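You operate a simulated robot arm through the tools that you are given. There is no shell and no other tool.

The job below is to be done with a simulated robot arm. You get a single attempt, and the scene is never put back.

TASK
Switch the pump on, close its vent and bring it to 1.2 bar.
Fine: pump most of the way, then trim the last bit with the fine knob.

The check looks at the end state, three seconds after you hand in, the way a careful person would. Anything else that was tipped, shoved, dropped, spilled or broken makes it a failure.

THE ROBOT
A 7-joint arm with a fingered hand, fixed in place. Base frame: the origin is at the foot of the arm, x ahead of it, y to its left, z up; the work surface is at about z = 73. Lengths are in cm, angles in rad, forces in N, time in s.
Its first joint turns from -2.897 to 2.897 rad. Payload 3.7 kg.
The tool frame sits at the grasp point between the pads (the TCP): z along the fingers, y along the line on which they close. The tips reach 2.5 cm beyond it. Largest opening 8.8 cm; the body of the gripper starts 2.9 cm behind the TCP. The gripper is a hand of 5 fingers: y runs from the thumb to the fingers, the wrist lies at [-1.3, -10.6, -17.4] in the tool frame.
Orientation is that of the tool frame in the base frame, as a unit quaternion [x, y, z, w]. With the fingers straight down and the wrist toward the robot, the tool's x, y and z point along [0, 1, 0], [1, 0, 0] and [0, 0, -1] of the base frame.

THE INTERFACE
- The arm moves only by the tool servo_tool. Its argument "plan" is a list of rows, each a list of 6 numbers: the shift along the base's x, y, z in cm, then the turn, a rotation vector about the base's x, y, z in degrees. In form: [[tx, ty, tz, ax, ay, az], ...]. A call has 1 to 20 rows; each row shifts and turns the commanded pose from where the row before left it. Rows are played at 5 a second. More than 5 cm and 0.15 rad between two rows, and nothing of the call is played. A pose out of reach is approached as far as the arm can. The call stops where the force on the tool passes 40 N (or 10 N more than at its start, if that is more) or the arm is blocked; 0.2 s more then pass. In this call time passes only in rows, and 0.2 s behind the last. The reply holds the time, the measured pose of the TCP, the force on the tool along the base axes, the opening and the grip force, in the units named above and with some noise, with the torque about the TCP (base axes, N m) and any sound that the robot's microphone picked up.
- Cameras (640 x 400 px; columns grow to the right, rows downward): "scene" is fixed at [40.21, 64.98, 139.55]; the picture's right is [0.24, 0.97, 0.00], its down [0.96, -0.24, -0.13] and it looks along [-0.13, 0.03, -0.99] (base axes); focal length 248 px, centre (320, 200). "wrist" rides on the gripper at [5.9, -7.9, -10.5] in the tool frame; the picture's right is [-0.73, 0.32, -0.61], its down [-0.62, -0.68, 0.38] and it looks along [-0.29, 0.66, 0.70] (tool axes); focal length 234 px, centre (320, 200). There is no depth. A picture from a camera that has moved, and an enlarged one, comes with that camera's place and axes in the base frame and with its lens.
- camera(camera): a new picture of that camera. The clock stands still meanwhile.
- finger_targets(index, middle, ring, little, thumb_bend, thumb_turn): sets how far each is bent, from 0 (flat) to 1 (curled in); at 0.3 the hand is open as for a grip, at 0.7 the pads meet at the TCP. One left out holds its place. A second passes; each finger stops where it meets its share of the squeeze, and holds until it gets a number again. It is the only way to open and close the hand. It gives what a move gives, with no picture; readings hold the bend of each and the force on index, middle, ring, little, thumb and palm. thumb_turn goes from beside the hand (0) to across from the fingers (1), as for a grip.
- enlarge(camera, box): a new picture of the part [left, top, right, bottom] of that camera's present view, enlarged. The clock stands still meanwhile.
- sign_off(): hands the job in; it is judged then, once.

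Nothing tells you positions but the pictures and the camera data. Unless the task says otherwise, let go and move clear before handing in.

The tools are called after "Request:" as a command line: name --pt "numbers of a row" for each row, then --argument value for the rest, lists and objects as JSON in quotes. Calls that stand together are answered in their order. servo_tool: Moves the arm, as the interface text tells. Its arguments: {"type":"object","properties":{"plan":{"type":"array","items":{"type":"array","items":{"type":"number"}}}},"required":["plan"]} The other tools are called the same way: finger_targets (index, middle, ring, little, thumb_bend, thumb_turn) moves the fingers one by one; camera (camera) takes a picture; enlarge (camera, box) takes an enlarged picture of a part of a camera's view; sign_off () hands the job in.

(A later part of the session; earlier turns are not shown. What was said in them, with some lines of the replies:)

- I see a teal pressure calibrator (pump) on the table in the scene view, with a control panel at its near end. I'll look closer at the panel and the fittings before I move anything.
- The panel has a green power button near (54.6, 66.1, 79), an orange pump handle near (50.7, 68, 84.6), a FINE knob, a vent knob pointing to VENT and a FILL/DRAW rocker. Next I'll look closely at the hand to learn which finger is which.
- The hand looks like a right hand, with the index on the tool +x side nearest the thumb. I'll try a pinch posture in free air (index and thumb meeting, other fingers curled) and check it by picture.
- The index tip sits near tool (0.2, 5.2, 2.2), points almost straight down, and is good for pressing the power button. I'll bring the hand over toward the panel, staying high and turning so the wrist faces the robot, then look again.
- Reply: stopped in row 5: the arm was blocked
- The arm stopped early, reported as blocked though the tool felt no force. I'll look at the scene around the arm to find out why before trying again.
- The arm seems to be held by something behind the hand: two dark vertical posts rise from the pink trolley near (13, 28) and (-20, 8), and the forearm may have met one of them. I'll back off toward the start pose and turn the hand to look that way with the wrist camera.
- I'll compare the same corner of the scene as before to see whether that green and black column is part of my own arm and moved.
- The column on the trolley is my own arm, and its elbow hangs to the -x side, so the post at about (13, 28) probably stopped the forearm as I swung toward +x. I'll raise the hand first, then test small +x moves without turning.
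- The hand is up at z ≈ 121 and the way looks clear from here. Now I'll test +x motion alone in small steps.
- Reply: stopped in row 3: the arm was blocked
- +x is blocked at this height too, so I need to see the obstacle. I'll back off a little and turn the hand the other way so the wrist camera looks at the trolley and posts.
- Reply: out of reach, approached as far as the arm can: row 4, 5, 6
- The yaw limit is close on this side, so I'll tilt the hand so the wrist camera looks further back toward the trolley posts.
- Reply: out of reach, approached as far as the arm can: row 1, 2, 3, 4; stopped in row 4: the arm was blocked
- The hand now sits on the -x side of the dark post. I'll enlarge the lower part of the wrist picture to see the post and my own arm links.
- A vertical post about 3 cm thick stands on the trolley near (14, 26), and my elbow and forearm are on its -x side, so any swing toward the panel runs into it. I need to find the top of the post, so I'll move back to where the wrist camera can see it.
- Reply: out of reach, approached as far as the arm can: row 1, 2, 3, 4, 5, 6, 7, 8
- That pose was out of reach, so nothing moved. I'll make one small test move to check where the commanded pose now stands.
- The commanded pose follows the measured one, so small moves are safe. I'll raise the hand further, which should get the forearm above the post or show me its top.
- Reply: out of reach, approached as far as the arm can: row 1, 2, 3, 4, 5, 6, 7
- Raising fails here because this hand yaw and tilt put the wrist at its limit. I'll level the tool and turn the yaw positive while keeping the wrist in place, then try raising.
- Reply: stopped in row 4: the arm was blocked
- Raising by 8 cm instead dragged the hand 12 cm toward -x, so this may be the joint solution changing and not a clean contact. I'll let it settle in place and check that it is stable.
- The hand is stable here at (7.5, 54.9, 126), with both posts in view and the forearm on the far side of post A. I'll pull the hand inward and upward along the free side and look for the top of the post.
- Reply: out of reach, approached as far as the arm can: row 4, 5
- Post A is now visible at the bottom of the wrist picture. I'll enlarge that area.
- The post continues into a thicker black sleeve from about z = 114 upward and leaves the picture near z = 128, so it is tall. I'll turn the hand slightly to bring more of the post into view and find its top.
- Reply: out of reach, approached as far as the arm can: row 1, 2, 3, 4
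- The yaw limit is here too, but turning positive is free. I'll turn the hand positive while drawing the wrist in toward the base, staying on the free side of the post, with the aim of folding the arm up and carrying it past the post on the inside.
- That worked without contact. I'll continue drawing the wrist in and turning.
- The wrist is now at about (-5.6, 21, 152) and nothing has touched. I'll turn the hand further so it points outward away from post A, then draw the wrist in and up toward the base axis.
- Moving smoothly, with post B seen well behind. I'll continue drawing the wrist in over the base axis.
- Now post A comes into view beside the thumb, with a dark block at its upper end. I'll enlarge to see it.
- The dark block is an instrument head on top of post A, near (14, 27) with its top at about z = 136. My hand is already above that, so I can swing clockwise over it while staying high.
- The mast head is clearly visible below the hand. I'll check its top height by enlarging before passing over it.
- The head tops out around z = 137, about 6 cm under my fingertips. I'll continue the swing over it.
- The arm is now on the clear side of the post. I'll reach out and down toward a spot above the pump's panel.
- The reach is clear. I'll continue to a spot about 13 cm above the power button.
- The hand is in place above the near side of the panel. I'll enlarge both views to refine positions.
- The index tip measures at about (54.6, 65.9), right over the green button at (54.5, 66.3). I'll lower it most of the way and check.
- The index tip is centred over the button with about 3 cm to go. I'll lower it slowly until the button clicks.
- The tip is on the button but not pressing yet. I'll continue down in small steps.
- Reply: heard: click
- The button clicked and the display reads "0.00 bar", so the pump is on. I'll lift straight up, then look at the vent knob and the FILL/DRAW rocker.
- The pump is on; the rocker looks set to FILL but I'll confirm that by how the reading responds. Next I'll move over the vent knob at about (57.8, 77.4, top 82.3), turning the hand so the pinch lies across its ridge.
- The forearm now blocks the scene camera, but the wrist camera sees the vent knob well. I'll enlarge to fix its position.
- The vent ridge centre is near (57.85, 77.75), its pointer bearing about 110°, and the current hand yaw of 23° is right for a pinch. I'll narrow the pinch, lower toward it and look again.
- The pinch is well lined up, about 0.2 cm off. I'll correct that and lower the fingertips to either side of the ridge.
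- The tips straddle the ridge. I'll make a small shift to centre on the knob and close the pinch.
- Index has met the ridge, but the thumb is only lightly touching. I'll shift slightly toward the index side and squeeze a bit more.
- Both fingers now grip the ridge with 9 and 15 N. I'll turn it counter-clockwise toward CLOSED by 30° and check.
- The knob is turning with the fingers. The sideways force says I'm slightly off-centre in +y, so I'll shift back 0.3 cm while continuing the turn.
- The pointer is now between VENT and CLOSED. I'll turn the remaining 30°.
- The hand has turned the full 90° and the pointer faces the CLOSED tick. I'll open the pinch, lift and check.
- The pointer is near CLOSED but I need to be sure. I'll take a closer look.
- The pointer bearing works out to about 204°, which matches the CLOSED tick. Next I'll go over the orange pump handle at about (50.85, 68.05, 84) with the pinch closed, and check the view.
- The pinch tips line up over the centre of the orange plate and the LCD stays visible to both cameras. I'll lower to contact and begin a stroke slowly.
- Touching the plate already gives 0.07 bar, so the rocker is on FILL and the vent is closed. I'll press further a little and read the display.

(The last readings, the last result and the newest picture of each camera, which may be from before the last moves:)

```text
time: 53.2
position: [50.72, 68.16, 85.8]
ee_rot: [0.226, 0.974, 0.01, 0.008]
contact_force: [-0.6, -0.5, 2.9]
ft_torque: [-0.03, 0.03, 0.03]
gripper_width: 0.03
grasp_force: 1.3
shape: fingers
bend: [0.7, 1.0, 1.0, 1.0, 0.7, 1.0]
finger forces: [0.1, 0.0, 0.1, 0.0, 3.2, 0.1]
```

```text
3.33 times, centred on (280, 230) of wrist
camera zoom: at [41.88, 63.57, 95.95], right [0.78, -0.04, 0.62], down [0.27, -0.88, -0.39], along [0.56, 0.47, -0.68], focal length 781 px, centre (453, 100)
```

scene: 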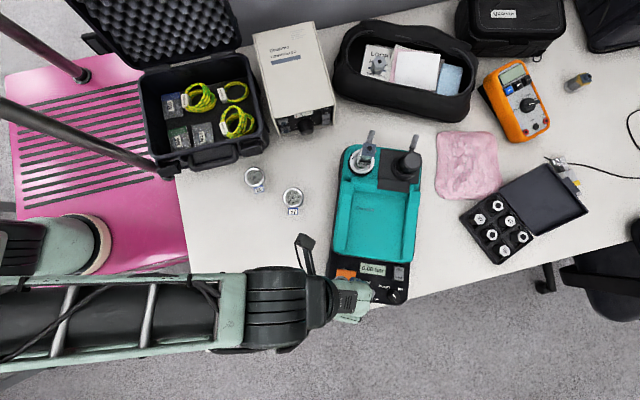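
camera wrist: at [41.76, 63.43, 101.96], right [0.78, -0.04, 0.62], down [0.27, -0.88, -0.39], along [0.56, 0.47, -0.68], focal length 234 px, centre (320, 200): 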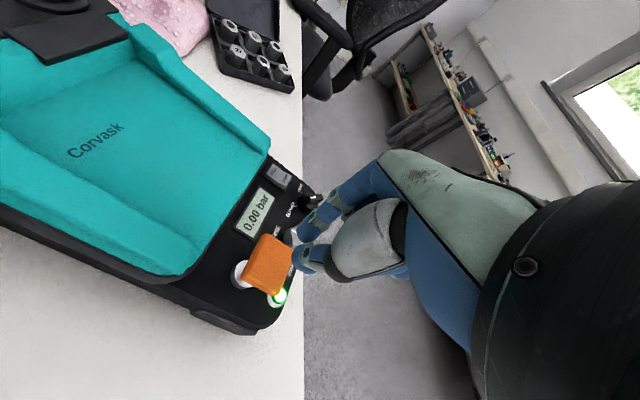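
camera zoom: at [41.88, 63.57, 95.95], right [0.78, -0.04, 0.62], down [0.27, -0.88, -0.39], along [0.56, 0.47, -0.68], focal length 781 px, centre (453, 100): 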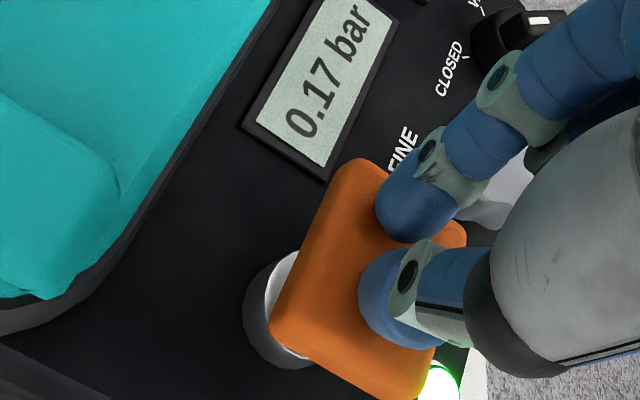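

Another 0.9 cm raised it to 0.17 bar at only 3 N. I'll carry on toward the bottom of the stroke in small steps.

Request:
servo_tool --pt "0 0 -0.3 0 0 0" --pt "0 0 -0.3 0 0 0" --pt "0 0 -0.3 0 0 0" --pt "0 0 -0.3 0 0 0"

Request:
enlarge --camera "wrist" --box '[200, 170, 360, 290]'

```text
time: 54.2
position: [50.82, 68.19, 84.61]
ee_rot: [0.227, 0.974, 0.011, 0.008]
contact_force: [-0.6, -1.2, 5.0]
ft_torque: [-0.04, 0.05, -0.03]
gripper_width: 0.01
grasp_force: 2.5
shape: fingers
bend: [0.7, 1.0, 1.0, 1.0, 0.69, 1.0]
finger forces: [0.0, 0.0, 0.1, 0.0, 4.4, 0.0]
heard: click
```

```text
3.33 times, centred on (280, 230) of wrist
camera zoom: at [41.87, 63.63, 94.75], right [0.78, -0.04, 0.62], down [0.27, -0.88, -0.39], along [0.56, 0.47, -0.68], focal length 781 px, centre (453, 100)
```

zoom: 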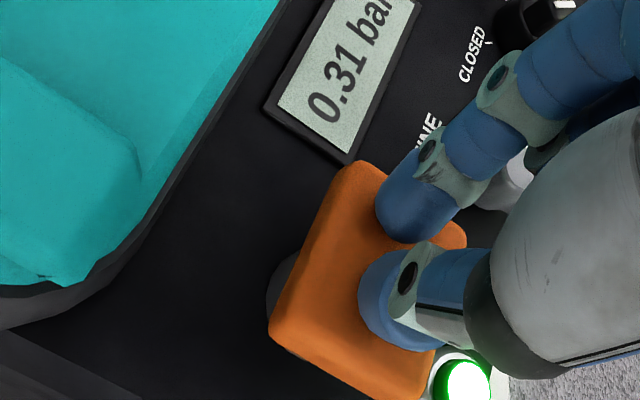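

The stroke ended with a click at 0.31 bar. I'll let the handle back up and see whether the pressure holds.

Request:
servo_tool --pt "0 0 0.6 0 0 0" --pt "0 0 0.8 0 0 0" --pt "0 0 0.8 0 0 0" --pt "0 0 0.8 0 0 0"

Request:
enlarge --camera "wrist" --box '[200, 170, 360, 290]'

```text
time: 55.2
position: [50.75, 68.18, 87.38]
ee_rot: [0.226, 0.974, 0.011, 0.007]
contact_force: [-1.0, -0.7, 0.7]
ft_torque: [-0.02, -0.02, -0.01]
gripper_width: 0.0
grasp_force: 0.8
shape: fingers
bend: [0.7, 1.0, 1.0, 1.0, 0.7, 1.0]
finger forces: [0.1, 0.1, 0.0, 0.0, 1.1, 0.1]
```

```text
3.33 times, centred on (280, 230) of wrist
camera zoom: at [41.9, 63.55, 97.72], right [0.78, -0.04, 0.62], down [0.27, -0.88, -0.39], along [0.56, 0.47, -0.68], focal length 781 px, centre (453, 100)
```

zoom: 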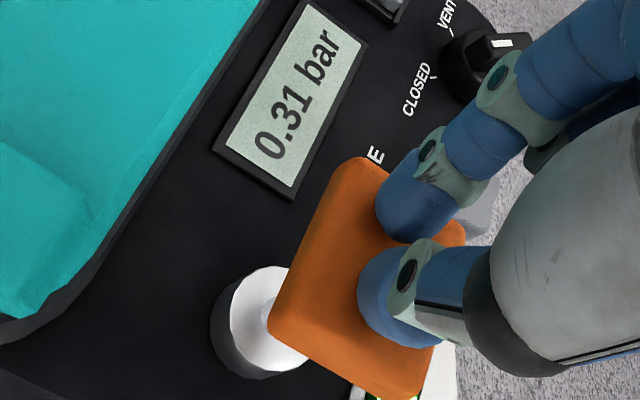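

Pressure holds at 0.31 bar and the handle springs back, so one full stroke is about 0.31 bar. I'll do the second stroke.

Request:
servo_tool --pt "0 0 -0.5 0 0 0" --pt "0 0 -0.5 0 0 0" --pt "0 0 -0.5 0 0 0" --pt "0 0 -0.5 0 0 0" --pt "0 0 -0.4 0 0 0" --pt "0 0 -0.3 0 0 0" --pt "0 0 -0.1 0 0 0" --pt "0 0 0.8 0 0 0" --pt "0 0 1 0 0 0" --pt "0 0 1 0 0 0"

Request:
enlarge --camera "wrist" --box '[200, 170, 360, 290]'

```text
time: 57.4
position: [50.82, 68.2, 87.49]
ee_rot: [0.227, 0.974, 0.009, 0.007]
contact_force: [0.7, -0.6, 1.6]
ft_torque: [-0.05, -0.01, 0.01]
gripper_width: 0.01
grasp_force: 0.1
shape: fingers
bend: [0.7, 1.0, 1.0, 1.0, 0.69, 1.0]
finger forces: [0.0, 0.0, 0.0, 0.1, 1.1, 0.0]
heard: click
```

```text
3.33 times, centred on (280, 230) of wrist
camera zoom: at [41.84, 63.64, 97.68], right [0.78, -0.04, 0.62], down [0.27, -0.88, -0.39], along [0.56, 0.47, -0.68], focal length 781 px, centre (453, 100)
```

zoom: 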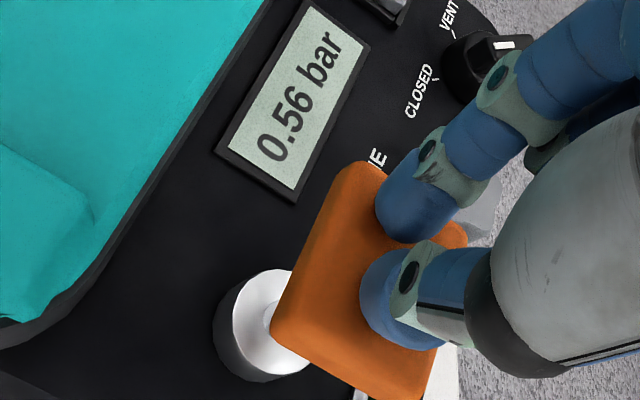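

Now 0.56 bar, a gain of 0.25. I'll release the handle fully and do the third stroke.

Request:
servo_tool --pt "0 0 0.3 0 0 0" --pt "0 0 -0.6 0 0 0" --pt "0 0 -0.6 0 0 0" --pt "0 0 -0.6 0 0 0" --pt "0 0 -0.5 0 0 0" --pt "0 0 -0.4 0 0 0" --pt "0 0 -0.3 0 0 0" --pt "0 0 -0.2 0 0 0" --pt "0 0 0.9 0 0 0" --pt "0 0 1 0 0 0" --pt "0 0 1.2 0 0 0"

Request:
enlarge --camera "wrist" --box '[200, 170, 360, 290]'

```text
time: 59.8
position: [50.75, 68.2, 87.73]
ee_rot: [0.227, 0.974, 0.01, 0.008]
contact_force: [0.7, -0.6, 0.0]
ft_torque: [0.0, -0.03, -0.01]
gripper_width: 0.0
grasp_force: 0.3
shape: fingers
bend: [0.7, 1.0, 1.0, 1.0, 0.7, 1.0]
finger forces: [0.0, 0.0, 0.0, 0.1, 0.0, 0.1]
heard: click
```

```text
3.33 times, centred on (280, 230) of wrist
camera zoom: at [41.83, 63.56, 97.9], right [0.78, -0.04, 0.62], down [0.27, -0.88, -0.39], along [0.56, 0.47, -0.68], focal length 781 px, centre (453, 100)
```

zoom: 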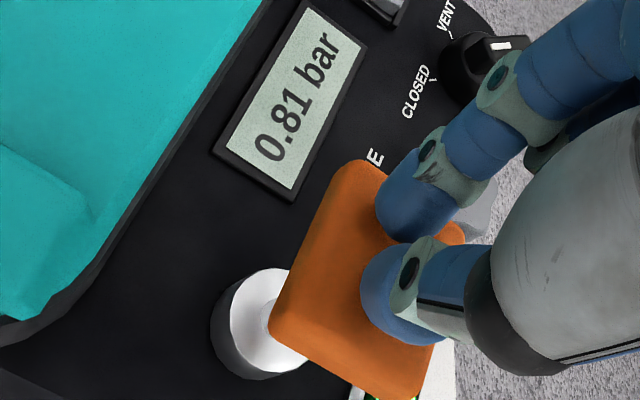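

0.81 bar. One more full stroke should give about 1.06 bar.

Request:
servo_tool --pt "0 0 -0.5 0 0 0" --pt "0 0 -0.5 0 0 0" --pt "0 0 -0.5 0 0 0" --pt "0 0 -0.5 0 0 0" --pt "0 0 -0.5 0 0 0" --pt "0 0 -0.3 0 0 0" --pt "0 0 -0.3 0 0 0" --pt "0 0 0.9 0 0 0" --pt "0 0 1 0 0 0" --pt "0 0 1.2 0 0 0"

Request:
enlarge --camera "wrist" --box '[200, 170, 360, 290]'

```text
time: 62.0
position: [50.76, 68.14, 87.73]
ee_rot: [0.226, 0.974, 0.01, 0.008]
contact_force: [-0.1, -0.3, 0.1]
ft_torque: [0.02, 0.01, 0.01]
gripper_width: 0.0
grasp_force: 0.1
shape: fingers
bend: [0.7, 1.0, 1.0, 1.0, 0.7, 1.0]
finger forces: [0.0, 0.1, 0.1, 0.0, 0.1, 0.0]
heard: click
```

```text
3.33 times, centred on (280, 230) of wrist
camera zoom: at [41.86, 63.55, 97.91], right [0.78, -0.04, 0.62], down [0.27, -0.88, -0.39], along [0.56, 0.47, -0.68], focal length 781 px, centre (453, 100)
```

zoom: 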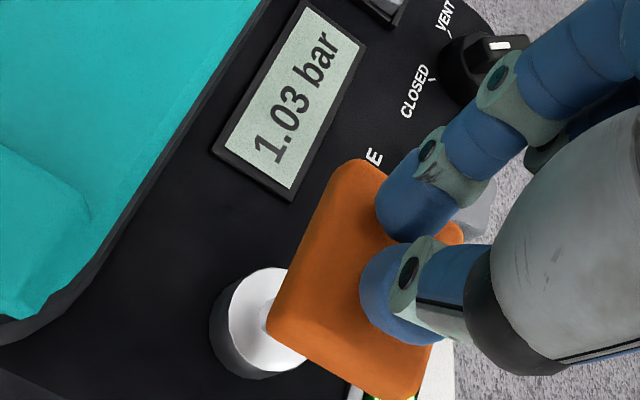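

1.03 bar. I'll make a partial stroke for about 0.1 bar more, then leave the rest to the fine knob.

Request:
servo_tool --pt "0 0 -0.5 0 0 0" --pt "0 0 -0.4 0 0 0" --pt "0 0 -0.3 0 0 0"

Request:
enlarge --camera "wrist" --box '[200, 170, 360, 290]'

```text
time: 62.8
position: [50.82, 68.16, 86.54]
ee_rot: [0.227, 0.974, 0.01, 0.009]
contact_force: [-0.5, -1.4, 3.3]
ft_torque: [-0.06, 0.06, 0.01]
gripper_width: 0.01
grasp_force: 2.0
shape: fingers
bend: [0.7, 1.0, 1.0, 1.0, 0.7, 1.0]
finger forces: [0.0, 0.0, 0.0, 0.0, 3.9, 0.0]
```

```text
3.33 times, centred on (280, 230) of wrist
camera zoom: at [41.92, 63.58, 96.75], right [0.78, -0.04, 0.62], down [0.27, -0.88, -0.39], along [0.56, 0.47, -0.68], focal length 781 px, centre (453, 100)
```

zoom: 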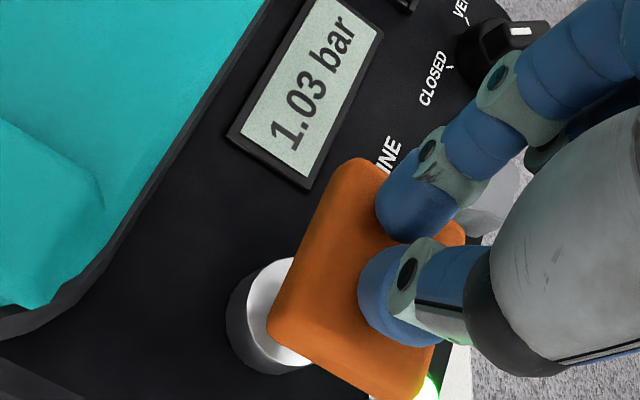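

Still 1.03, so the first part of the stroke adds little now. I'll press on in small steps and read each time.

Request:
servo_tool --pt "0 0 -0.2 0 0 0" --pt "0 0 -0.2 0 0 0"

Request:
enlarge --camera "wrist" --box '[200, 170, 360, 290]'

```text
time: 63.4
position: [50.71, 68.21, 86.1]
ee_rot: [0.227, 0.974, 0.01, 0.007]
contact_force: [-1.9, 0.3, 5.7]
ft_torque: [-0.03, 0.07, -0.01]
gripper_width: 0.01
grasp_force: 3.5
shape: fingers
bend: [0.7, 1.0, 1.0, 1.0, 0.7, 1.0]
finger forces: [0.0, 0.1, 0.1, 0.0, 5.4, 0.0]
```

```text
3.33 times, centred on (280, 230) of wrist
camera zoom: at [41.9, 63.59, 96.36], right [0.78, -0.04, 0.62], down [0.27, -0.88, -0.39], along [0.56, 0.47, -0.68], focal length 781 px, centre (453, 100)
```

zoom: 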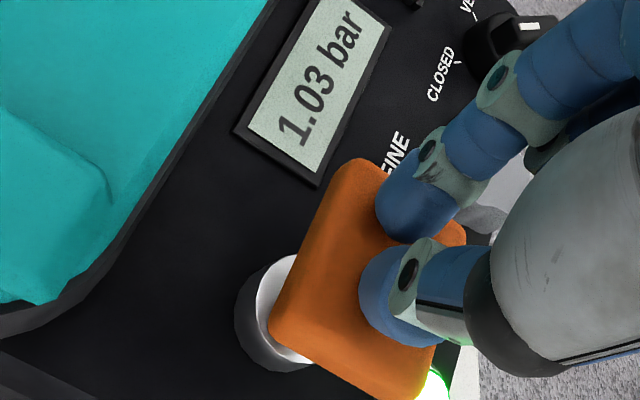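

Still 1.03 as the piston builds up. I'll continue in small steps.

Request:
servo_tool --pt "0 0 -0.2 0 0 0" --pt "0 0 -0.2 0 0 0"

Request:
enlarge --camera "wrist" --box '[200, 170, 360, 290]'

```text
time: 64.0
position: [50.73, 68.27, 85.71]
ee_rot: [0.227, 0.974, 0.011, 0.008]
contact_force: [-1.3, -1.1, 7.7]
ft_torque: [-0.08, 0.09, -0.01]
gripper_width: 0.0
grasp_force: 3.7
shape: fingers
bend: [0.7, 1.0, 1.0, 1.0, 0.7, 1.0]
finger forces: [0.0, 0.1, 0.0, 0.0, 7.3, 0.0]
```

```text
3.33 times, centred on (280, 230) of wrist
camera zoom: at [41.89, 63.59, 95.98], right [0.78, -0.04, 0.62], down [0.27, -0.88, -0.39], along [0.56, 0.47, -0.68], focal length 781 px, centre (453, 100)
```

zoom: 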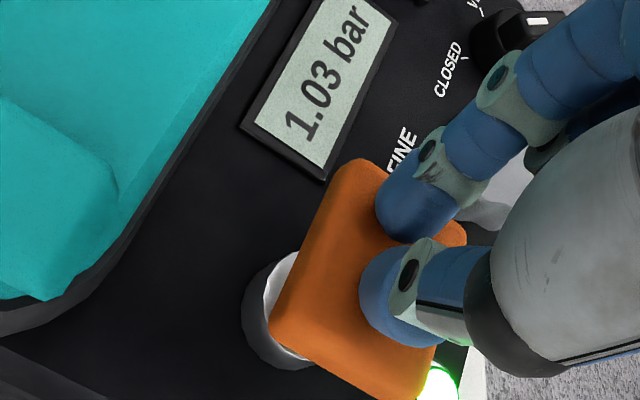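

Request:
servo_tool --pt "0 0 -0.15 0 0 0" --pt "0 0 -0.15 0 0 0"

Request:
enlarge --camera "wrist" --box '[200, 170, 360, 290]'

```text
time: 64.6
position: [50.66, 68.21, 85.49]
ee_rot: [0.227, 0.974, 0.011, 0.008]
contact_force: [-1.3, -1.6, 8.5]
ft_torque: [-0.11, 0.03, 0.0]
gripper_width: 0.0
grasp_force: 4.5
shape: fingers
bend: [0.7, 1.0, 1.0, 1.0, 0.7, 1.0]
finger forces: [0.0, 0.0, 0.1, 0.0, 8.3, 0.0]
```

```text
3.33 times, centred on (280, 230) of wrist
camera zoom: at [41.89, 63.57, 95.68], right [0.78, -0.04, 0.62], down [0.27, -0.88, -0.39], along [0.56, 0.47, -0.68], focal length 781 px, centre (453, 100)
```

zoom: 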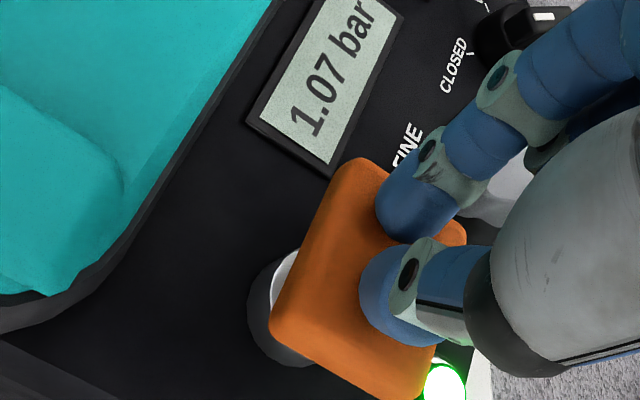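

1.07 bar and rising. I'll take another small step or two.

Request:
servo_tool --pt "0 0 -0.15 0 0 0" --pt "0 0 -0.1 0 0 0"

Request:
enlarge --camera "wrist" --box '[200, 170, 360, 290]'

```text
time: 65.2
position: [50.79, 68.16, 85.25]
ee_rot: [0.227, 0.974, 0.011, 0.009]
contact_force: [-2.1, -1.8, 8.7]
ft_torque: [-0.14, 0.1, 0.01]
gripper_width: 0.0
grasp_force: 4.1
shape: fingers
bend: [0.7, 1.0, 1.0, 1.0, 0.7, 1.0]
finger forces: [0.0, 0.1, 0.0, 0.0, 8.7, 0.0]
```

```text
3.33 times, centred on (280, 230) of wrist
camera zoom: at [41.9, 63.58, 95.43], right [0.78, -0.04, 0.62], down [0.27, -0.88, -0.39], along [0.56, 0.47, -0.68], focal length 781 px, centre (453, 100)
```

zoom: 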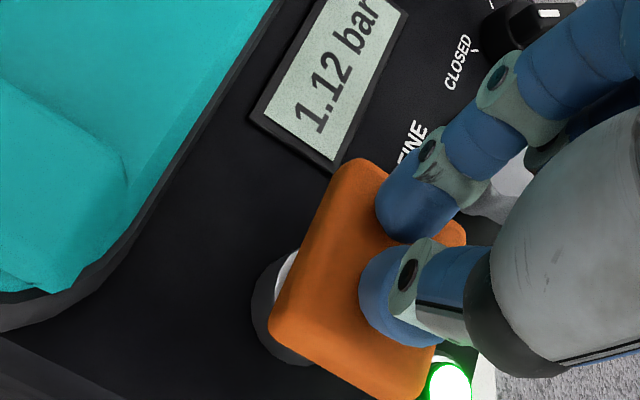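

1.12 bar. One more small step for about 1.15.

Request:
servo_tool --pt "0 0 -0.1 0 0 0" --pt "0 0 -0.07 0 0 0"

Request:
enlarge --camera "wrist" --box '[200, 170, 360, 290]'

```text
time: 65.8
position: [50.76, 68.09, 85.06]
ee_rot: [0.227, 0.974, 0.011, 0.008]
contact_force: [0.8, -1.8, 9.3]
ft_torque: [-0.12, 0.08, 0.01]
gripper_width: 0.0
grasp_force: 4.4
shape: fingers
bend: [0.7, 1.0, 1.0, 1.0, 0.7, 1.0]
finger forces: [0.0, 0.0, 0.0, 0.1, 8.8, 0.0]
```

```text
3.33 times, centred on (280, 230) of wrist
camera zoom: at [41.88, 63.59, 95.27], right [0.78, -0.04, 0.62], down [0.27, -0.88, -0.39], along [0.56, 0.47, -0.68], focal length 781 px, centre (453, 100)
```

zoom: 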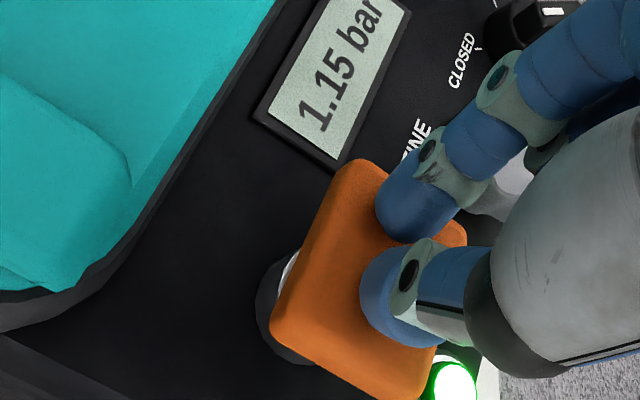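

1.15 bar. I'll release the handle, lift clear and confirm the pressure holds.

Request:
servo_tool --pt "0 0 0.7 0 0 0" --pt "0 0 1 0 0 0" --pt "0 0 1.2 0 0 0" --pt "0 0 2.5 0 0 0" --pt "0 0 2.5 0 0 0"

Request:
enlarge --camera "scene" --box '[320, 240, 440, 315]'

Request:
enlarge --camera "wrist" --box '[200, 170, 340, 310]'

```text
time: 67.0
position: [50.94, 68.25, 92.99]
ee_rot: [0.225, 0.974, 0.011, 0.008]
contact_force: [0.0, 0.0, 0.0]
ft_torque: [-0.03, 0.01, 0.0]
gripper_width: 0.0
grasp_force: 0.0
shape: fingers
bend: [0.7, 1.0, 1.0, 1.0, 0.7, 1.0]
finger forces: [0.0, 0.0, 0.0, 0.0, 0.0, 0.1]
```

```text
5.33 times, centred on (380, 278) of scene
camera zoom: at [40.21, 64.98, 139.55], right [0.24, 0.97, 0.0], down [0.96, -0.24, -0.13], along [-0.13, 0.03, -0.99], focal length 1322 px, centre (0, -213)
```

zoom: 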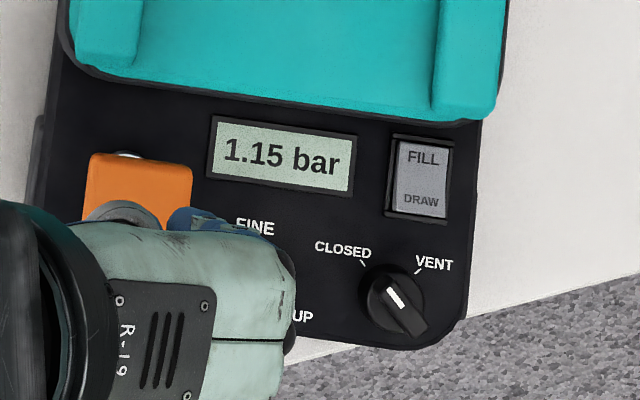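

```text
2.86 times, centred on (270, 240) of wrist
camera zoom: at [41.92, 63.61, 103.2], right [0.78, -0.04, 0.62], down [0.27, -0.88, -0.39], along [0.56, 0.47, -0.68], focal length 669 px, centre (463, 86)
```

zoom: 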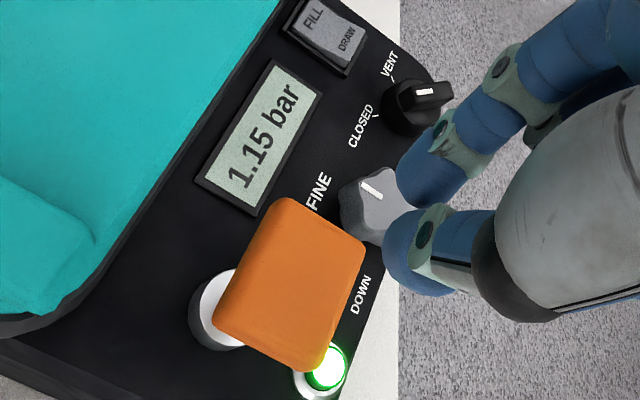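

1.15 bar is holding. Next I'll go to the FINE knob at about (55.65, 72.2, top 81), with a hand yaw near 130° that keeps thumb and fingers clear of the orange handle.

Request:
servo_tool --pt "0.53 0.44 0 0 0 7.3" --pt "0.53 0.44 0 0 0 7.3" --pt "0.53 0.44 0 0 0 7.3" --pt "0.53 0.44 0 0 0 7.3" --pt "0.53 0.44 0 0 0 7.3" --pt "0.53 0.44 0 0 0 7.3" --pt "0.53 0.44 0 0 0 7.3" --pt "0.53 0.44 0 0 0 7.3" --pt "0.53 0.44 0 0 0 7.3"

Request:
finger_targets --index 0.45 --thumb_bend 0.45

Request:
camera --camera "wrist"

Request:
enlarge --camera "wrist" --box '[200, 170, 360, 290]'

```text
time: 69.0
position: [55.66, 72.35, 93.07]
ee_rot: [-0.339, 0.941, 0.013, 0.001]
contact_force: [0.2, -0.9, 0.3]
ft_torque: [0.01, -0.02, -0.01]
gripper_width: 0.01
grasp_force: 0.1
shape: fingers
bend: [0.7, 1.0, 1.0, 1.0, 0.7, 1.0]
finger forces: [0.0, 0.0, 0.0, 0.0, 0.0, 0.1]
```

```text
time: 70.0
position: [55.55, 72.18, 93.06]
ee_rot: [-0.338, 0.941, 0.013, 0.001]
contact_force: [-0.1, 0.0, -1.2]
ft_torque: [-0.02, 0.0, -0.03]
gripper_width: 5.2
grasp_force: 0.0
shape: fingers
bend: [0.45, 1.0, 1.0, 1.0, 0.45, 0.99]
finger forces: [0.0, 0.1, 0.0, 0.0, 0.0, 0.0]
```

```text
taken
camera wrist: at [56.23, 62.19, 103.17], right [0.36, 0.7, 0.62], down [0.91, -0.12, -0.39], along [-0.2, 0.71, -0.68], focal length 234 px, centre (320, 200)
```

wrist: 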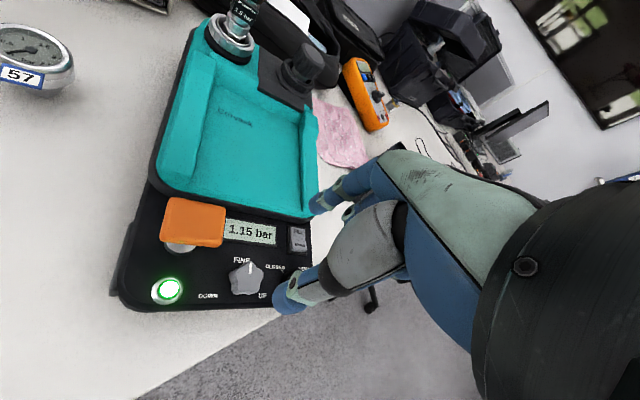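

```text
3.33 times, centred on (280, 230) of wrist
camera zoom: at [56.23, 62.19, 103.17], right [0.36, 0.7, 0.62], down [0.91, -0.12, -0.39], along [-0.2, 0.71, -0.68], focal length 781 px, centre (453, 100)
```

zoom: 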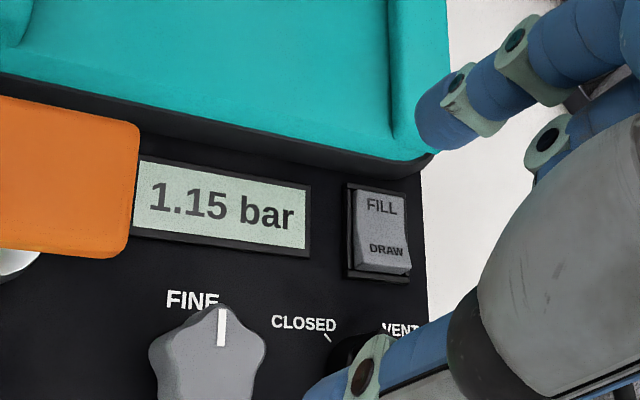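

I have a clear view of the knob and the LCD. I'll centre on the knob and lower the open pinch around it.

Request:
servo_tool --pt "0.3 -0.1 -2.5 0 0 0" --pt "0 0 -2.5 0 0 0" --pt "0 0 -2 0 0 0" --pt "0 0 -1.3 0 0 0"

Request:
enlarge --camera "wrist" --box '[200, 160, 360, 280]'

```text
time: 71.0
position: [55.84, 72.08, 84.62]
ee_rot: [-0.338, 0.941, 0.013, 0.001]
contact_force: [0.2, 0.1, 0.4]
ft_torque: [0.03, -0.01, -0.02]
gripper_width: 5.2
grasp_force: 0.0
shape: fingers
bend: [0.45, 1.0, 1.0, 1.0, 0.45, 0.99]
finger forces: [0.0, 0.0, 0.1, 0.0, 0.1, 0.0]
```

```text
3.33 times, centred on (280, 220) of wrist
camera zoom: at [56.47, 62.09, 94.82], right [0.36, 0.7, 0.62], down [0.91, -0.12, -0.39], along [-0.2, 0.71, -0.68], focal length 781 px, centre (453, 133)
```

zoom: 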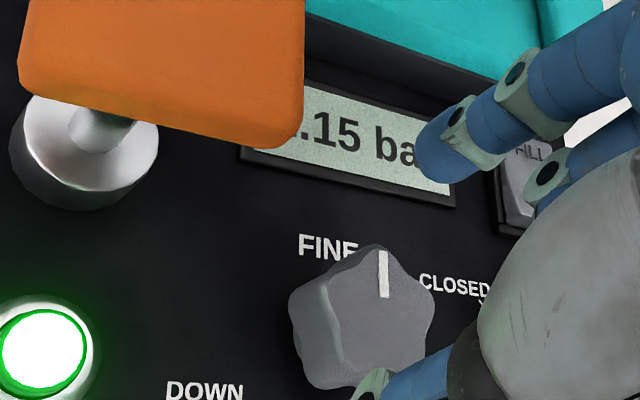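

Nearly centred; I'll nudge 0.25 cm and lower the tips alongside the knob, then close gently.

Request:
servo_tool --pt "0.25 0.05 -0.8 0 0 0" --pt "0 0 -0.8 0 0 0" --pt "0 0 -0.5 0 0 0" --pt "0 0 -0.3 0 0 0"

Request:
finger_targets --index 0.58 --thumb_bend 0.58

Request:
enlarge --camera "wrist" --box '[200, 160, 360, 280]'

```text
time: 72.0
position: [56.23, 72.1, 82.18]
ee_rot: [-0.338, 0.941, 0.013, 0.001]
contact_force: [0.3, -0.6, 0.1]
ft_torque: [0.03, 0.01, 0.0]
gripper_width: 5.2
grasp_force: 0.1
shape: fingers
bend: [0.45, 1.0, 1.0, 1.0, 0.45, 0.99]
finger forces: [0.1, 0.0, 0.0, 0.1, 0.0, 0.0]
```

```text
time: 73.0
position: [56.14, 72.04, 82.14]
ee_rot: [-0.338, 0.941, 0.013, 0.001]
contact_force: [0.1, -0.1, 0.7]
ft_torque: [-0.03, 0.01, -0.02]
gripper_width: 2.76
grasp_force: 1.3
shape: fingers
bend: [0.56, 1.0, 1.0, 1.0, 0.57, 1.0]
finger forces: [0.8, 0.0, 0.1, 0.0, 0.0, 0.0]
```

```text
3.33 times, centred on (280, 220) of wrist
camera zoom: at [56.8, 62.09, 92.47], right [0.36, 0.7, 0.62], down [0.91, -0.12, -0.39], along [-0.2, 0.71, -0.68], focal length 781 px, centre (453, 133)
```

zoom: 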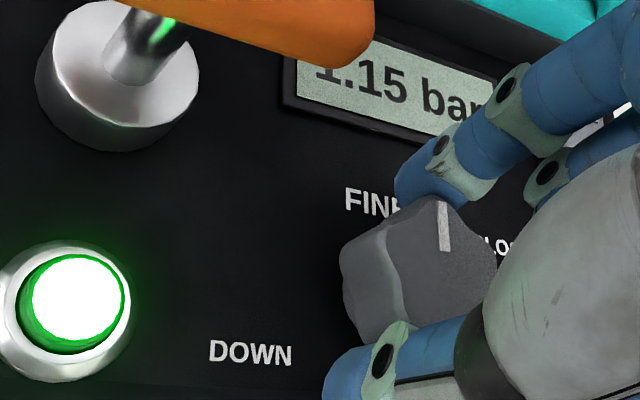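

Index just touches the knob. I'll close a little more for a firm grip on both sides.

Request:
finger_targets --index 0.66 --thumb_bend 0.68

Request:
enlarge --camera "wrist" --box '[200, 160, 360, 280]'

```text
time: 74.0
position: [56.11, 72.27, 82.22]
ee_rot: [-0.338, 0.941, 0.014, 0.001]
contact_force: [-0.5, 0.7, -0.4]
ft_torque: [-0.01, 0.02, -0.01]
gripper_width: 2.29
grasp_force: 4.8
shape: fingers
bend: [0.57, 1.0, 1.0, 1.0, 0.61, 1.0]
finger forces: [5.1, 0.1, 0.0, 0.0, 4.5, 0.0]
```

```text
3.33 times, centred on (280, 220) of wrist
camera zoom: at [56.8, 62.09, 92.47], right [0.36, 0.7, 0.62], down [0.91, -0.12, -0.39], along [-0.2, 0.71, -0.68], focal length 781 px, centre (453, 133)
```

zoom: 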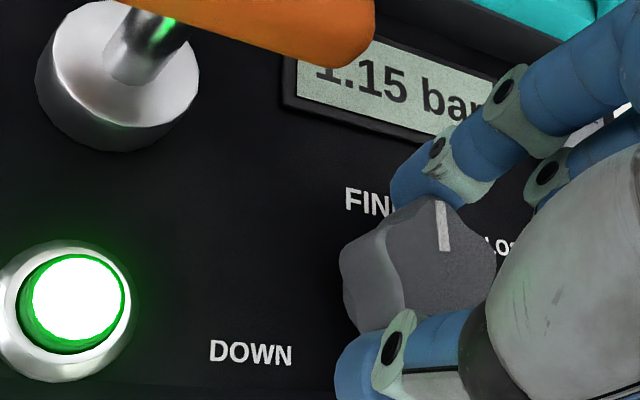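

Both fingers grip with about 5 N. I'll turn clockwise toward UP by 20° and read the display.

Request:
servo_tool --pt "0 0 0 0 0 -5" --pt "0 0 0 0 0 -5" --pt "0 0 0 0 0 -5" --pt "0 0 0 0 0 -5"

Request:
enlarge --camera "wrist" --box '[200, 150, 360, 270]'

Request:
enlarge --camera "scene" --box '[320, 240, 440, 315]'

```text
time: 75.0
position: [56.16, 72.14, 82.33]
ee_rot: [-0.169, 0.986, 0.013, 0.003]
contact_force: [-3.2, -1.8, 1.1]
ft_torque: [0.01, 0.05, 0.03]
gripper_width: 2.27
grasp_force: 5.6
shape: fingers
bend: [0.58, 1.0, 1.0, 1.0, 0.61, 1.0]
finger forces: [5.5, 0.0, 0.1, 0.0, 5.5, 0.0]
```

```text
3.33 times, centred on (280, 210) of wrist
camera zoom: at [53.24, 62.55, 92.43], right [0.58, 0.53, 0.62], down [0.82, -0.42, -0.39], along [0.06, 0.73, -0.68], focal length 781 px, centre (453, 167)
```

zoom: 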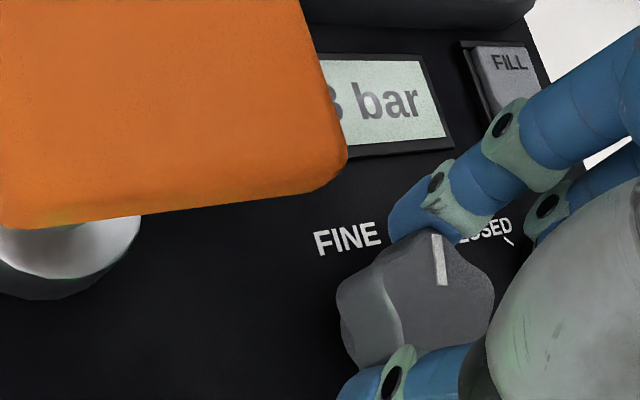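

```text
5.33 times, centred on (380, 278) of scene
camera zoom: at [40.21, 64.98, 139.55], right [0.24, 0.97, 0.0], down [0.96, -0.24, -0.13], along [-0.13, 0.03, -0.99], focal length 1322 px, centre (0, -213)
```

zoom: 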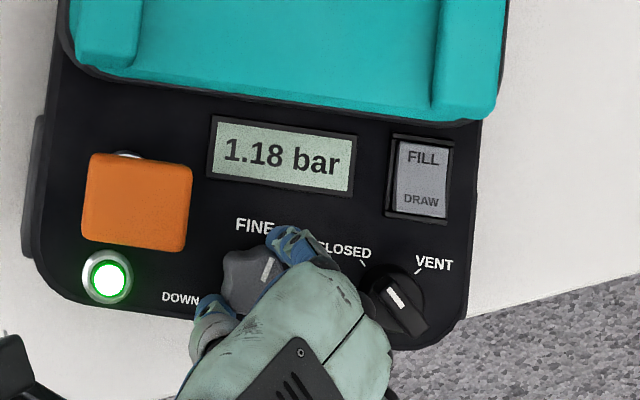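

1.18 bar after 20°, and the scene camera reads the display well. About 13° more is needed; I'll go 7° and read.

Request:
servo_tool --pt "0 0 0 0 0 -4" --pt "0 0 0 0 0 -4"

Request:
enlarge --camera "scene" --box '[320, 240, 440, 315]'

```text
time: 75.6
position: [56.06, 72.12, 82.25]
ee_rot: [-0.1, 0.995, 0.012, 0.004]
contact_force: [-2.9, -0.2, 0.6]
ft_torque: [0.0, 0.12, 0.03]
gripper_width: 2.32
grasp_force: 5.7
shape: fingers
bend: [0.58, 1.0, 1.0, 1.0, 0.61, 1.0]
finger forces: [6.2, 0.1, 0.1, 0.0, 4.7, 0.1]
```

```text
5.33 times, centred on (380, 278) of scene
camera zoom: at [40.21, 64.98, 139.55], right [0.24, 0.97, 0.0], down [0.96, -0.24, -0.13], along [-0.13, 0.03, -0.99], focal length 1322 px, centre (0, -213)
```

zoom: 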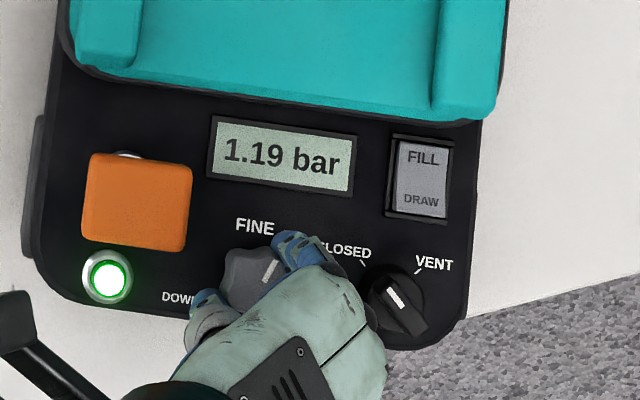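

1.19 bar. A few degrees more.

Request:
servo_tool --pt "0 0 0 0 0 -3"

Request:
enlarge --camera "scene" --box '[340, 250, 410, 294]'

```text
time: 76.0
position: [56.12, 72.17, 82.1]
ee_rot: [-0.074, 0.997, 0.013, 0.005]
contact_force: [-2.7, 0.1, 1.0]
ft_torque: [0.0, 0.09, 0.06]
gripper_width: 2.29
grasp_force: 5.6
shape: fingers
bend: [0.58, 1.0, 1.0, 1.0, 0.61, 1.0]
finger forces: [6.1, 0.0, 0.0, 0.1, 4.9, 0.0]
```

```text
9.09 times, centred on (375, 272) of scene
camera zoom: at [40.21, 64.98, 139.55], right [0.24, 0.97, 0.0], down [0.96, -0.24, -0.13], along [-0.13, 0.03, -0.99], focal length 2253 px, centre (-180, -454)
```

zoom: 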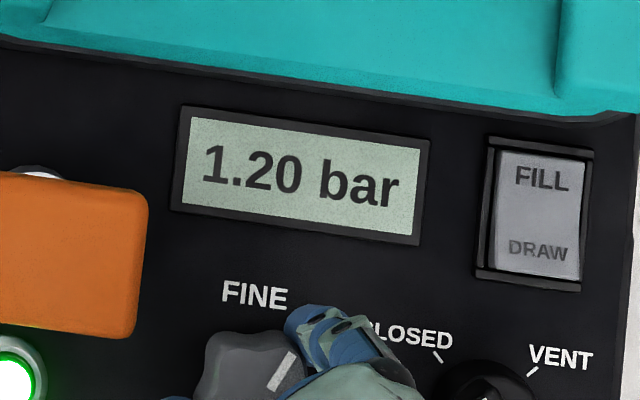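

1.20 bar, probably just past the rounding edge. I'll add 2.5° to sit in the middle and read again.

Request:
servo_tool --pt "0 0 0 0 0 -2.5" --pt "0 0 0 0 0 0" --pt "0 0 0 0 0 0"

Request:
enlarge --camera "scene" --box '[340, 250, 410, 294]'

```text
time: 76.8
position: [56.17, 72.09, 82.29]
ee_rot: [-0.052, 0.999, 0.012, 0.005]
contact_force: [-4.1, 0.2, -0.5]
ft_torque: [0.02, 0.08, -0.03]
gripper_width: 2.31
grasp_force: 5.8
shape: fingers
bend: [0.57, 1.0, 1.0, 1.0, 0.61, 1.0]
finger forces: [6.2, 0.1, 0.0, 0.0, 4.7, 0.1]
```

```text
9.09 times, centred on (375, 272) of scene
camera zoom: at [40.21, 64.98, 139.55], right [0.24, 0.97, 0.0], down [0.96, -0.24, -0.13], along [-0.13, 0.03, -0.99], focal length 2253 px, centre (-180, -454)
```

zoom: 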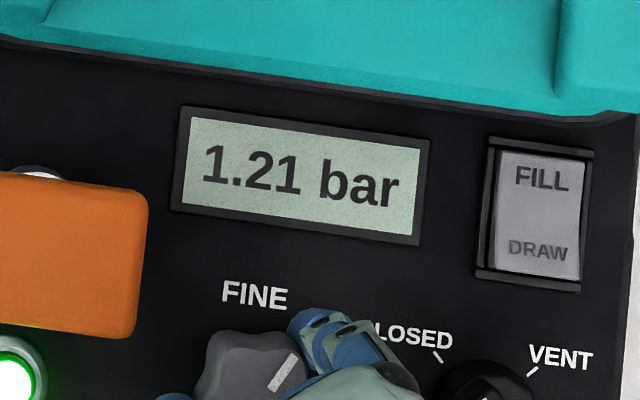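

It went to 1.21, so the gain is a bit higher than I thought. I'll turn back about 2°.

Request:
servo_tool --pt "0 0 0 0 0 2" --pt "0 0 0 0 0 0" --pt "0 0 0 0 0 0"

Request:
enlarge --camera "scene" --box '[340, 250, 410, 294]'

```text
time: 77.6
position: [56.1, 71.96, 82.2]
ee_rot: [-0.071, 0.997, 0.013, 0.004]
contact_force: [-3.0, 0.4, 1.9]
ft_torque: [0.04, 0.08, 0.0]
gripper_width: 2.28
grasp_force: 5.4
shape: fingers
bend: [0.57, 1.0, 1.0, 1.0, 0.62, 1.0]
finger forces: [6.2, 0.0, 0.1, 0.0, 4.7, 0.0]
```

```text
9.09 times, centred on (375, 272) of scene
camera zoom: at [40.21, 64.98, 139.55], right [0.24, 0.97, 0.0], down [0.96, -0.24, -0.13], along [-0.13, 0.03, -0.99], focal length 2253 px, centre (-180, -454)
```

zoom: 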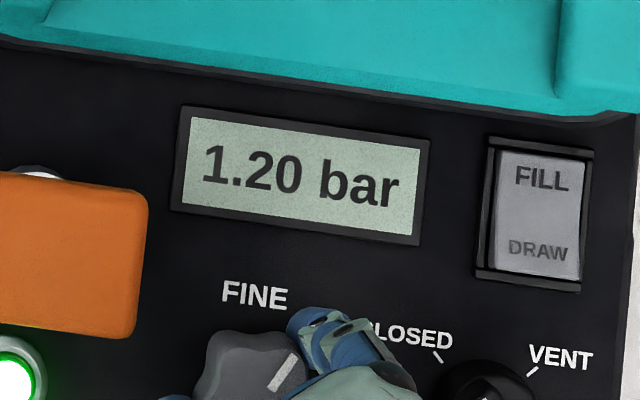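

1.20 bar again, and by the measured angles close to the middle of the band. I'll open the pinch gently and lift straight up.

Request:
finger_targets --index 0.47 --thumb_bend 0.47

Request:
enlarge --camera "scene" --box '[340, 250, 410, 294]'

```text
time: 78.6
position: [56.08, 72.13, 82.21]
ee_rot: [-0.069, 0.997, 0.013, 0.004]
contact_force: [-0.8, 0.6, 0.0]
ft_torque: [-0.02, 0.03, -0.01]
gripper_width: 4.76
grasp_force: 0.1
shape: fingers
bend: [0.47, 1.0, 1.0, 1.0, 0.47, 1.0]
finger forces: [0.1, 0.0, 0.0, 0.1, 0.1, 0.1]
```

```text
9.09 times, centred on (375, 272) of scene
camera zoom: at [40.21, 64.98, 139.55], right [0.24, 0.97, 0.0], down [0.96, -0.24, -0.13], along [-0.13, 0.03, -0.99], focal length 2253 px, centre (-180, -454)
```

zoom: 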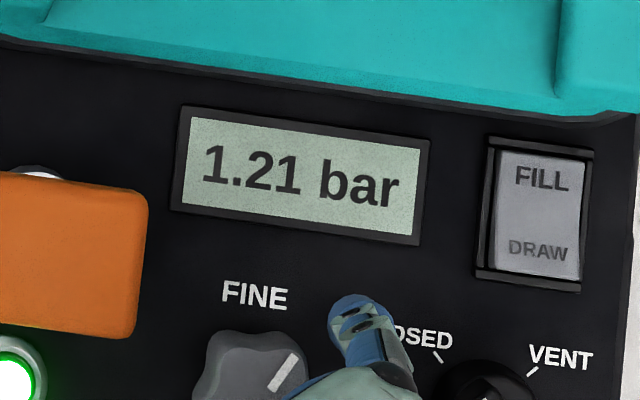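

On release it crept to 1.21. I'll check whether it is steady, then re-grip and trim slightly down.

Request:
servo_tool --pt "0 0 0 0 0 0" --pt "0 0 0 0 0 0" --pt "0 0 0 0 0 0" --pt "0 0 0 0 0 0" --pt "0 0 0 0 0 0"

Request:
finger_targets --index 0.64 --thumb_bend 0.66

Request:
enlarge --camera "scene" --box '[340, 250, 410, 294]'

```text
time: 79.8
position: [56.13, 72.15, 82.24]
ee_rot: [-0.07, 0.997, 0.012, 0.004]
contact_force: [0.2, 0.3, -0.6]
ft_torque: [0.03, 0.0, -0.01]
gripper_width: 4.77
grasp_force: 0.0
shape: fingers
bend: [0.47, 1.0, 1.0, 1.0, 0.47, 1.0]
finger forces: [0.0, 0.1, 0.0, 0.1, 0.0, 0.0]
```

```text
time: 80.8
position: [56.14, 72.16, 82.36]
ee_rot: [-0.07, 0.997, 0.013, 0.005]
contact_force: [-0.6, 1.5, 0.3]
ft_torque: [0.03, 0.01, 0.01]
gripper_width: 2.37
grasp_force: 3.4
shape: fingers
bend: [0.57, 1.0, 1.0, 1.0, 0.61, 1.0]
finger forces: [4.1, 0.0, 0.0, 0.0, 3.4, 0.1]
```

```text
9.09 times, centred on (375, 272) of scene
camera zoom: at [40.21, 64.98, 139.55], right [0.24, 0.97, 0.0], down [0.96, -0.24, -0.13], along [-0.13, 0.03, -0.99], focal length 2253 px, centre (-180, -454)
```

zoom: 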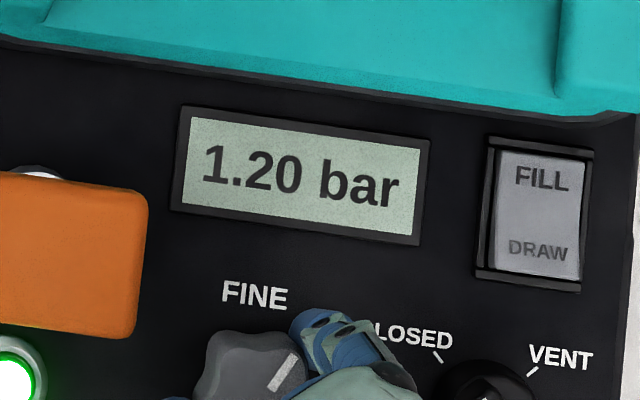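

Re-gripped it reads 1.20, right near the upper edge. I'll turn back 2.5° more, then release and read.

Request:
servo_tool --pt "0 0 0 0 0 2.2" --pt "0 0 0 0 0 0" --pt "0 0 0 0 0 0"

Request:
enlarge --camera "scene" --box '[340, 250, 410, 294]'

Request:
finger_targets --index 0.47 --thumb_bend 0.47

Request:
enlarge --camera "scene" --box '[340, 250, 410, 294]'

```text
time: 81.6
position: [56.14, 72.08, 82.16]
ee_rot: [-0.09, 0.996, 0.012, 0.004]
contact_force: [0.6, 0.2, 0.1]
ft_torque: [0.01, 0.0, -0.04]
gripper_width: 2.34
grasp_force: 3.5
shape: fingers
bend: [0.57, 1.0, 1.0, 1.0, 0.61, 1.0]
finger forces: [3.9, 0.0, 0.0, 0.0, 3.7, 0.0]
```

```text
9.09 times, centred on (375, 272) of scene
camera zoom: at [40.21, 64.98, 139.55], right [0.24, 0.97, 0.0], down [0.96, -0.24, -0.13], along [-0.13, 0.03, -0.99], focal length 2253 px, centre (-180, -454)
```

zoom: 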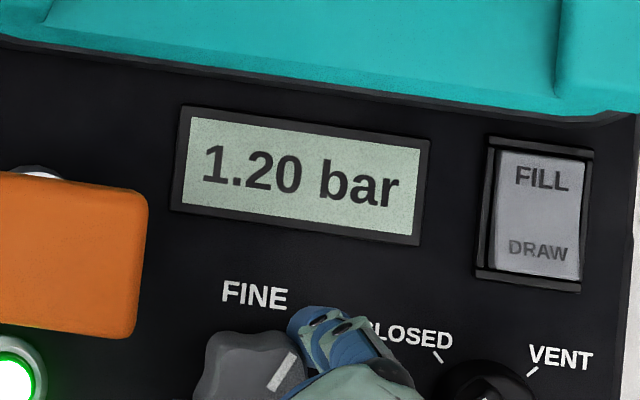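

```text
time: 82.6
position: [56.13, 72.15, 82.21]
ee_rot: [-0.089, 0.996, 0.013, 0.003]
contact_force: [-0.2, 0.5, 0.1]
ft_torque: [-0.03, 0.0, 0.01]
gripper_width: 4.77
grasp_force: 0.1
shape: fingers
bend: [0.47, 1.0, 1.0, 1.0, 0.47, 1.0]
finger forces: [0.0, 0.0, 0.1, 0.1, 0.1, 0.0]
```

```text
9.09 times, centred on (375, 272) of scene
camera zoom: at [40.21, 64.98, 139.55], right [0.24, 0.97, 0.0], down [0.96, -0.24, -0.13], along [-0.13, 0.03, -0.99], focal length 2253 px, centre (-180, -454)
```

zoom: 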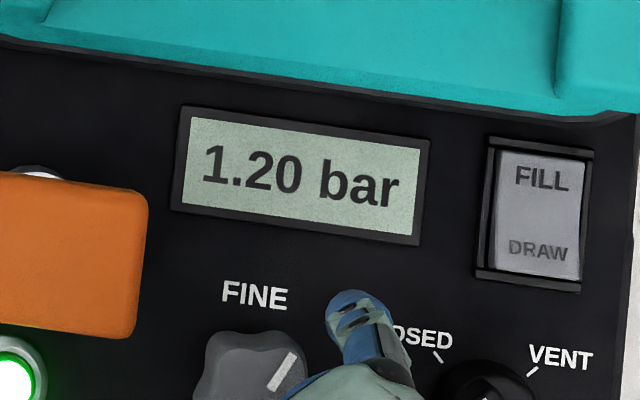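

It stays at 1.20 bar after release. I'll lift straight up and then retreat toward the robot, clear of the pump.

Request:
servo_tool --pt "0 0 0.6 0 0 0" --pt "0 0 1.5 0 0 0" --pt "0 0 2.5 0 0 0" --pt "0 0 3 0 0 0" --pt "0 0 3 0 0 0" --pt "0 0 3 0 0 0"

Request:
servo_tool --pt "-0.8 -1.8 2 0 0 -4" --pt "-1 -2.4 2 0 0 -4" --pt "-1 -2.4 2 0 0 -4" --pt "-1 -2.4 2 0 0 -4" --pt "-1 -2.4 2 0 0 -4" --pt "-1 -2.4 1 0 0 -4" --pt "-1 -2.4 0 0 0 -4"

Request:
camera --camera "scene"

Request:
enlarge --camera "scene" --box '[320, 240, 440, 315]'

```text
time: 84.0
position: [56.15, 72.25, 95.79]
ee_rot: [-0.089, 0.996, 0.012, 0.004]
contact_force: [0.2, -0.4, 0.2]
ft_torque: [0.02, 0.01, 0.0]
gripper_width: 4.75
grasp_force: 0.1
shape: fingers
bend: [0.47, 1.0, 1.0, 1.0, 0.47, 1.0]
finger forces: [0.0, 0.0, 0.1, 0.0, 0.0, 0.0]
```

```text
time: 85.6
position: [49.15, 55.93, 106.92]
ee_rot: [0.154, 0.988, 0.011, 0.007]
contact_force: [-0.1, 0.3, 1.1]
ft_torque: [0.01, 0.02, -0.01]
gripper_width: 4.76
grasp_force: 0.1
shape: fingers
bend: [0.47, 1.0, 1.0, 1.0, 0.47, 1.0]
finger forces: [0.0, 0.0, 0.0, 0.0, 0.0, 0.1]
```

```text
taken
```

scene: 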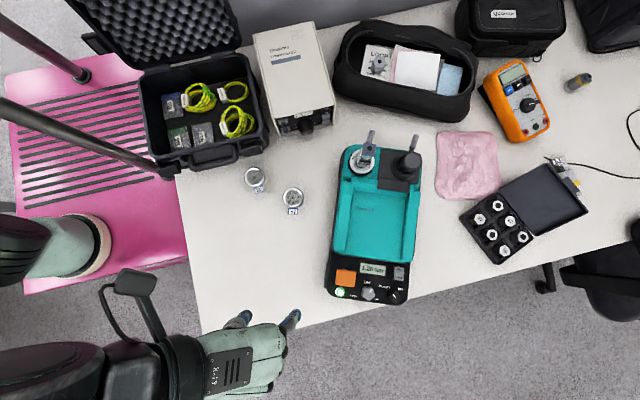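

```text
5.33 times, centred on (380, 278) of scene
camera zoom: at [40.21, 64.98, 139.55], right [0.24, 0.97, 0.0], down [0.96, -0.24, -0.13], along [-0.13, 0.03, -0.99], focal length 1322 px, centre (0, -213)
```

zoom: 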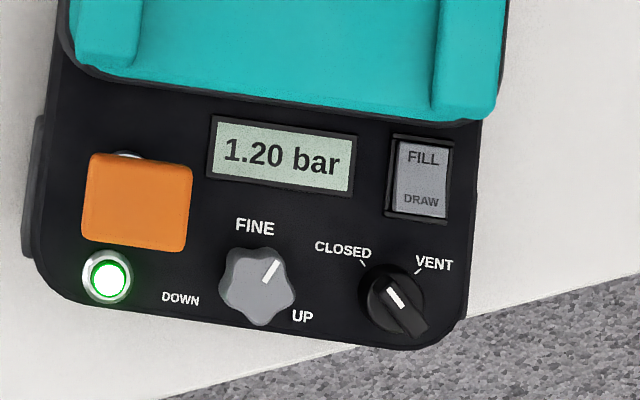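

The display shows 1.20 bar with the vent at CLOSED and the power lit, and nothing else in the scene has moved. I'll wait a few seconds to confirm the pressure is steady.

Request:
servo_tool --pt "0 0 0 0 0 0" --pt "0 0 0 0 0 0" --pt "0 0 0 0 0 0" --pt "0 0 0 0 0 0" --pt "0 0 0 0 0 0" --pt "0 0 0 0 0 0" --pt "0 0 0 0 0 0" --pt "0 0 0 0 0 0" --pt "0 0 0 0 0 0" --pt "0 0 0 0 0 0" --pt "0 0 0 0 0 0" --pt "0 0 0 0 0 0" --pt "0 0 0 0 0 0" --pt "0 0 0 0 0 0" --pt "0 0 0 0 0 0" --pt "0 0 0 0 0 0" --pt "0 0 0 0 0 0" --pt "0 0 0 0 0 0" --pt "0 0 0 0 0 0" --pt "0 0 0 0 0 0"

Request:
enlarge --camera "scene" --box '[320, 240, 440, 315]'

```text
time: 89.8
position: [49.31, 55.94, 106.98]
ee_rot: [0.154, 0.988, 0.011, 0.006]
contact_force: [-0.2, -0.6, 0.2]
ft_torque: [0.01, -0.03, -0.01]
gripper_width: 4.77
grasp_force: 0.1
shape: fingers
bend: [0.47, 1.0, 1.0, 1.0, 0.47, 1.0]
finger forces: [0.0, 0.0, 0.0, 0.1, 0.1, 0.0]
```

```text
5.33 times, centred on (380, 278) of scene
camera zoom: at [40.21, 64.98, 139.55], right [0.24, 0.97, 0.0], down [0.96, -0.24, -0.13], along [-0.13, 0.03, -0.99], focal length 1322 px, centre (0, -213)
```

zoom: 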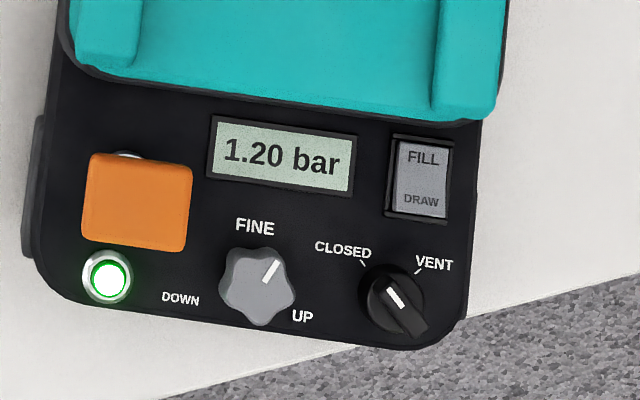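

The display has held 1.20 bar for several seconds, with the power on, the vent at CLOSED, the hand clear and everything else in place. I'm handing in the job.

Request:
sign_off

```text
The job is handed in.
```

The pump is on, its vent is closed, and the display reads a steady 1.20 bar. I handed the job in after watching that reading hold for about four seconds.

- **Power:** one press of the green button. It clicked and the display lit at 0.00 bar.
- **Vent:** turned a quarter turn from VENT to CLOSED. The pressure held from the first stroke on.
- **Pressure:** four full strokes and one partial stroke brought it to 1.15 bar. I trimmed the last bit with the fine knob. It reached 1.21 bar at one point, so I turned it back slightly, and it stayed at 1.20 after I let go.
- **Arm contact:** at the start the arm was stopped several times, most likely by its forearm meeting a tall post on the robot's own trolley. I then lifted it over the post. In the pictures the post and everything on the table looked undisturbed, and the hand is clear of the pump.
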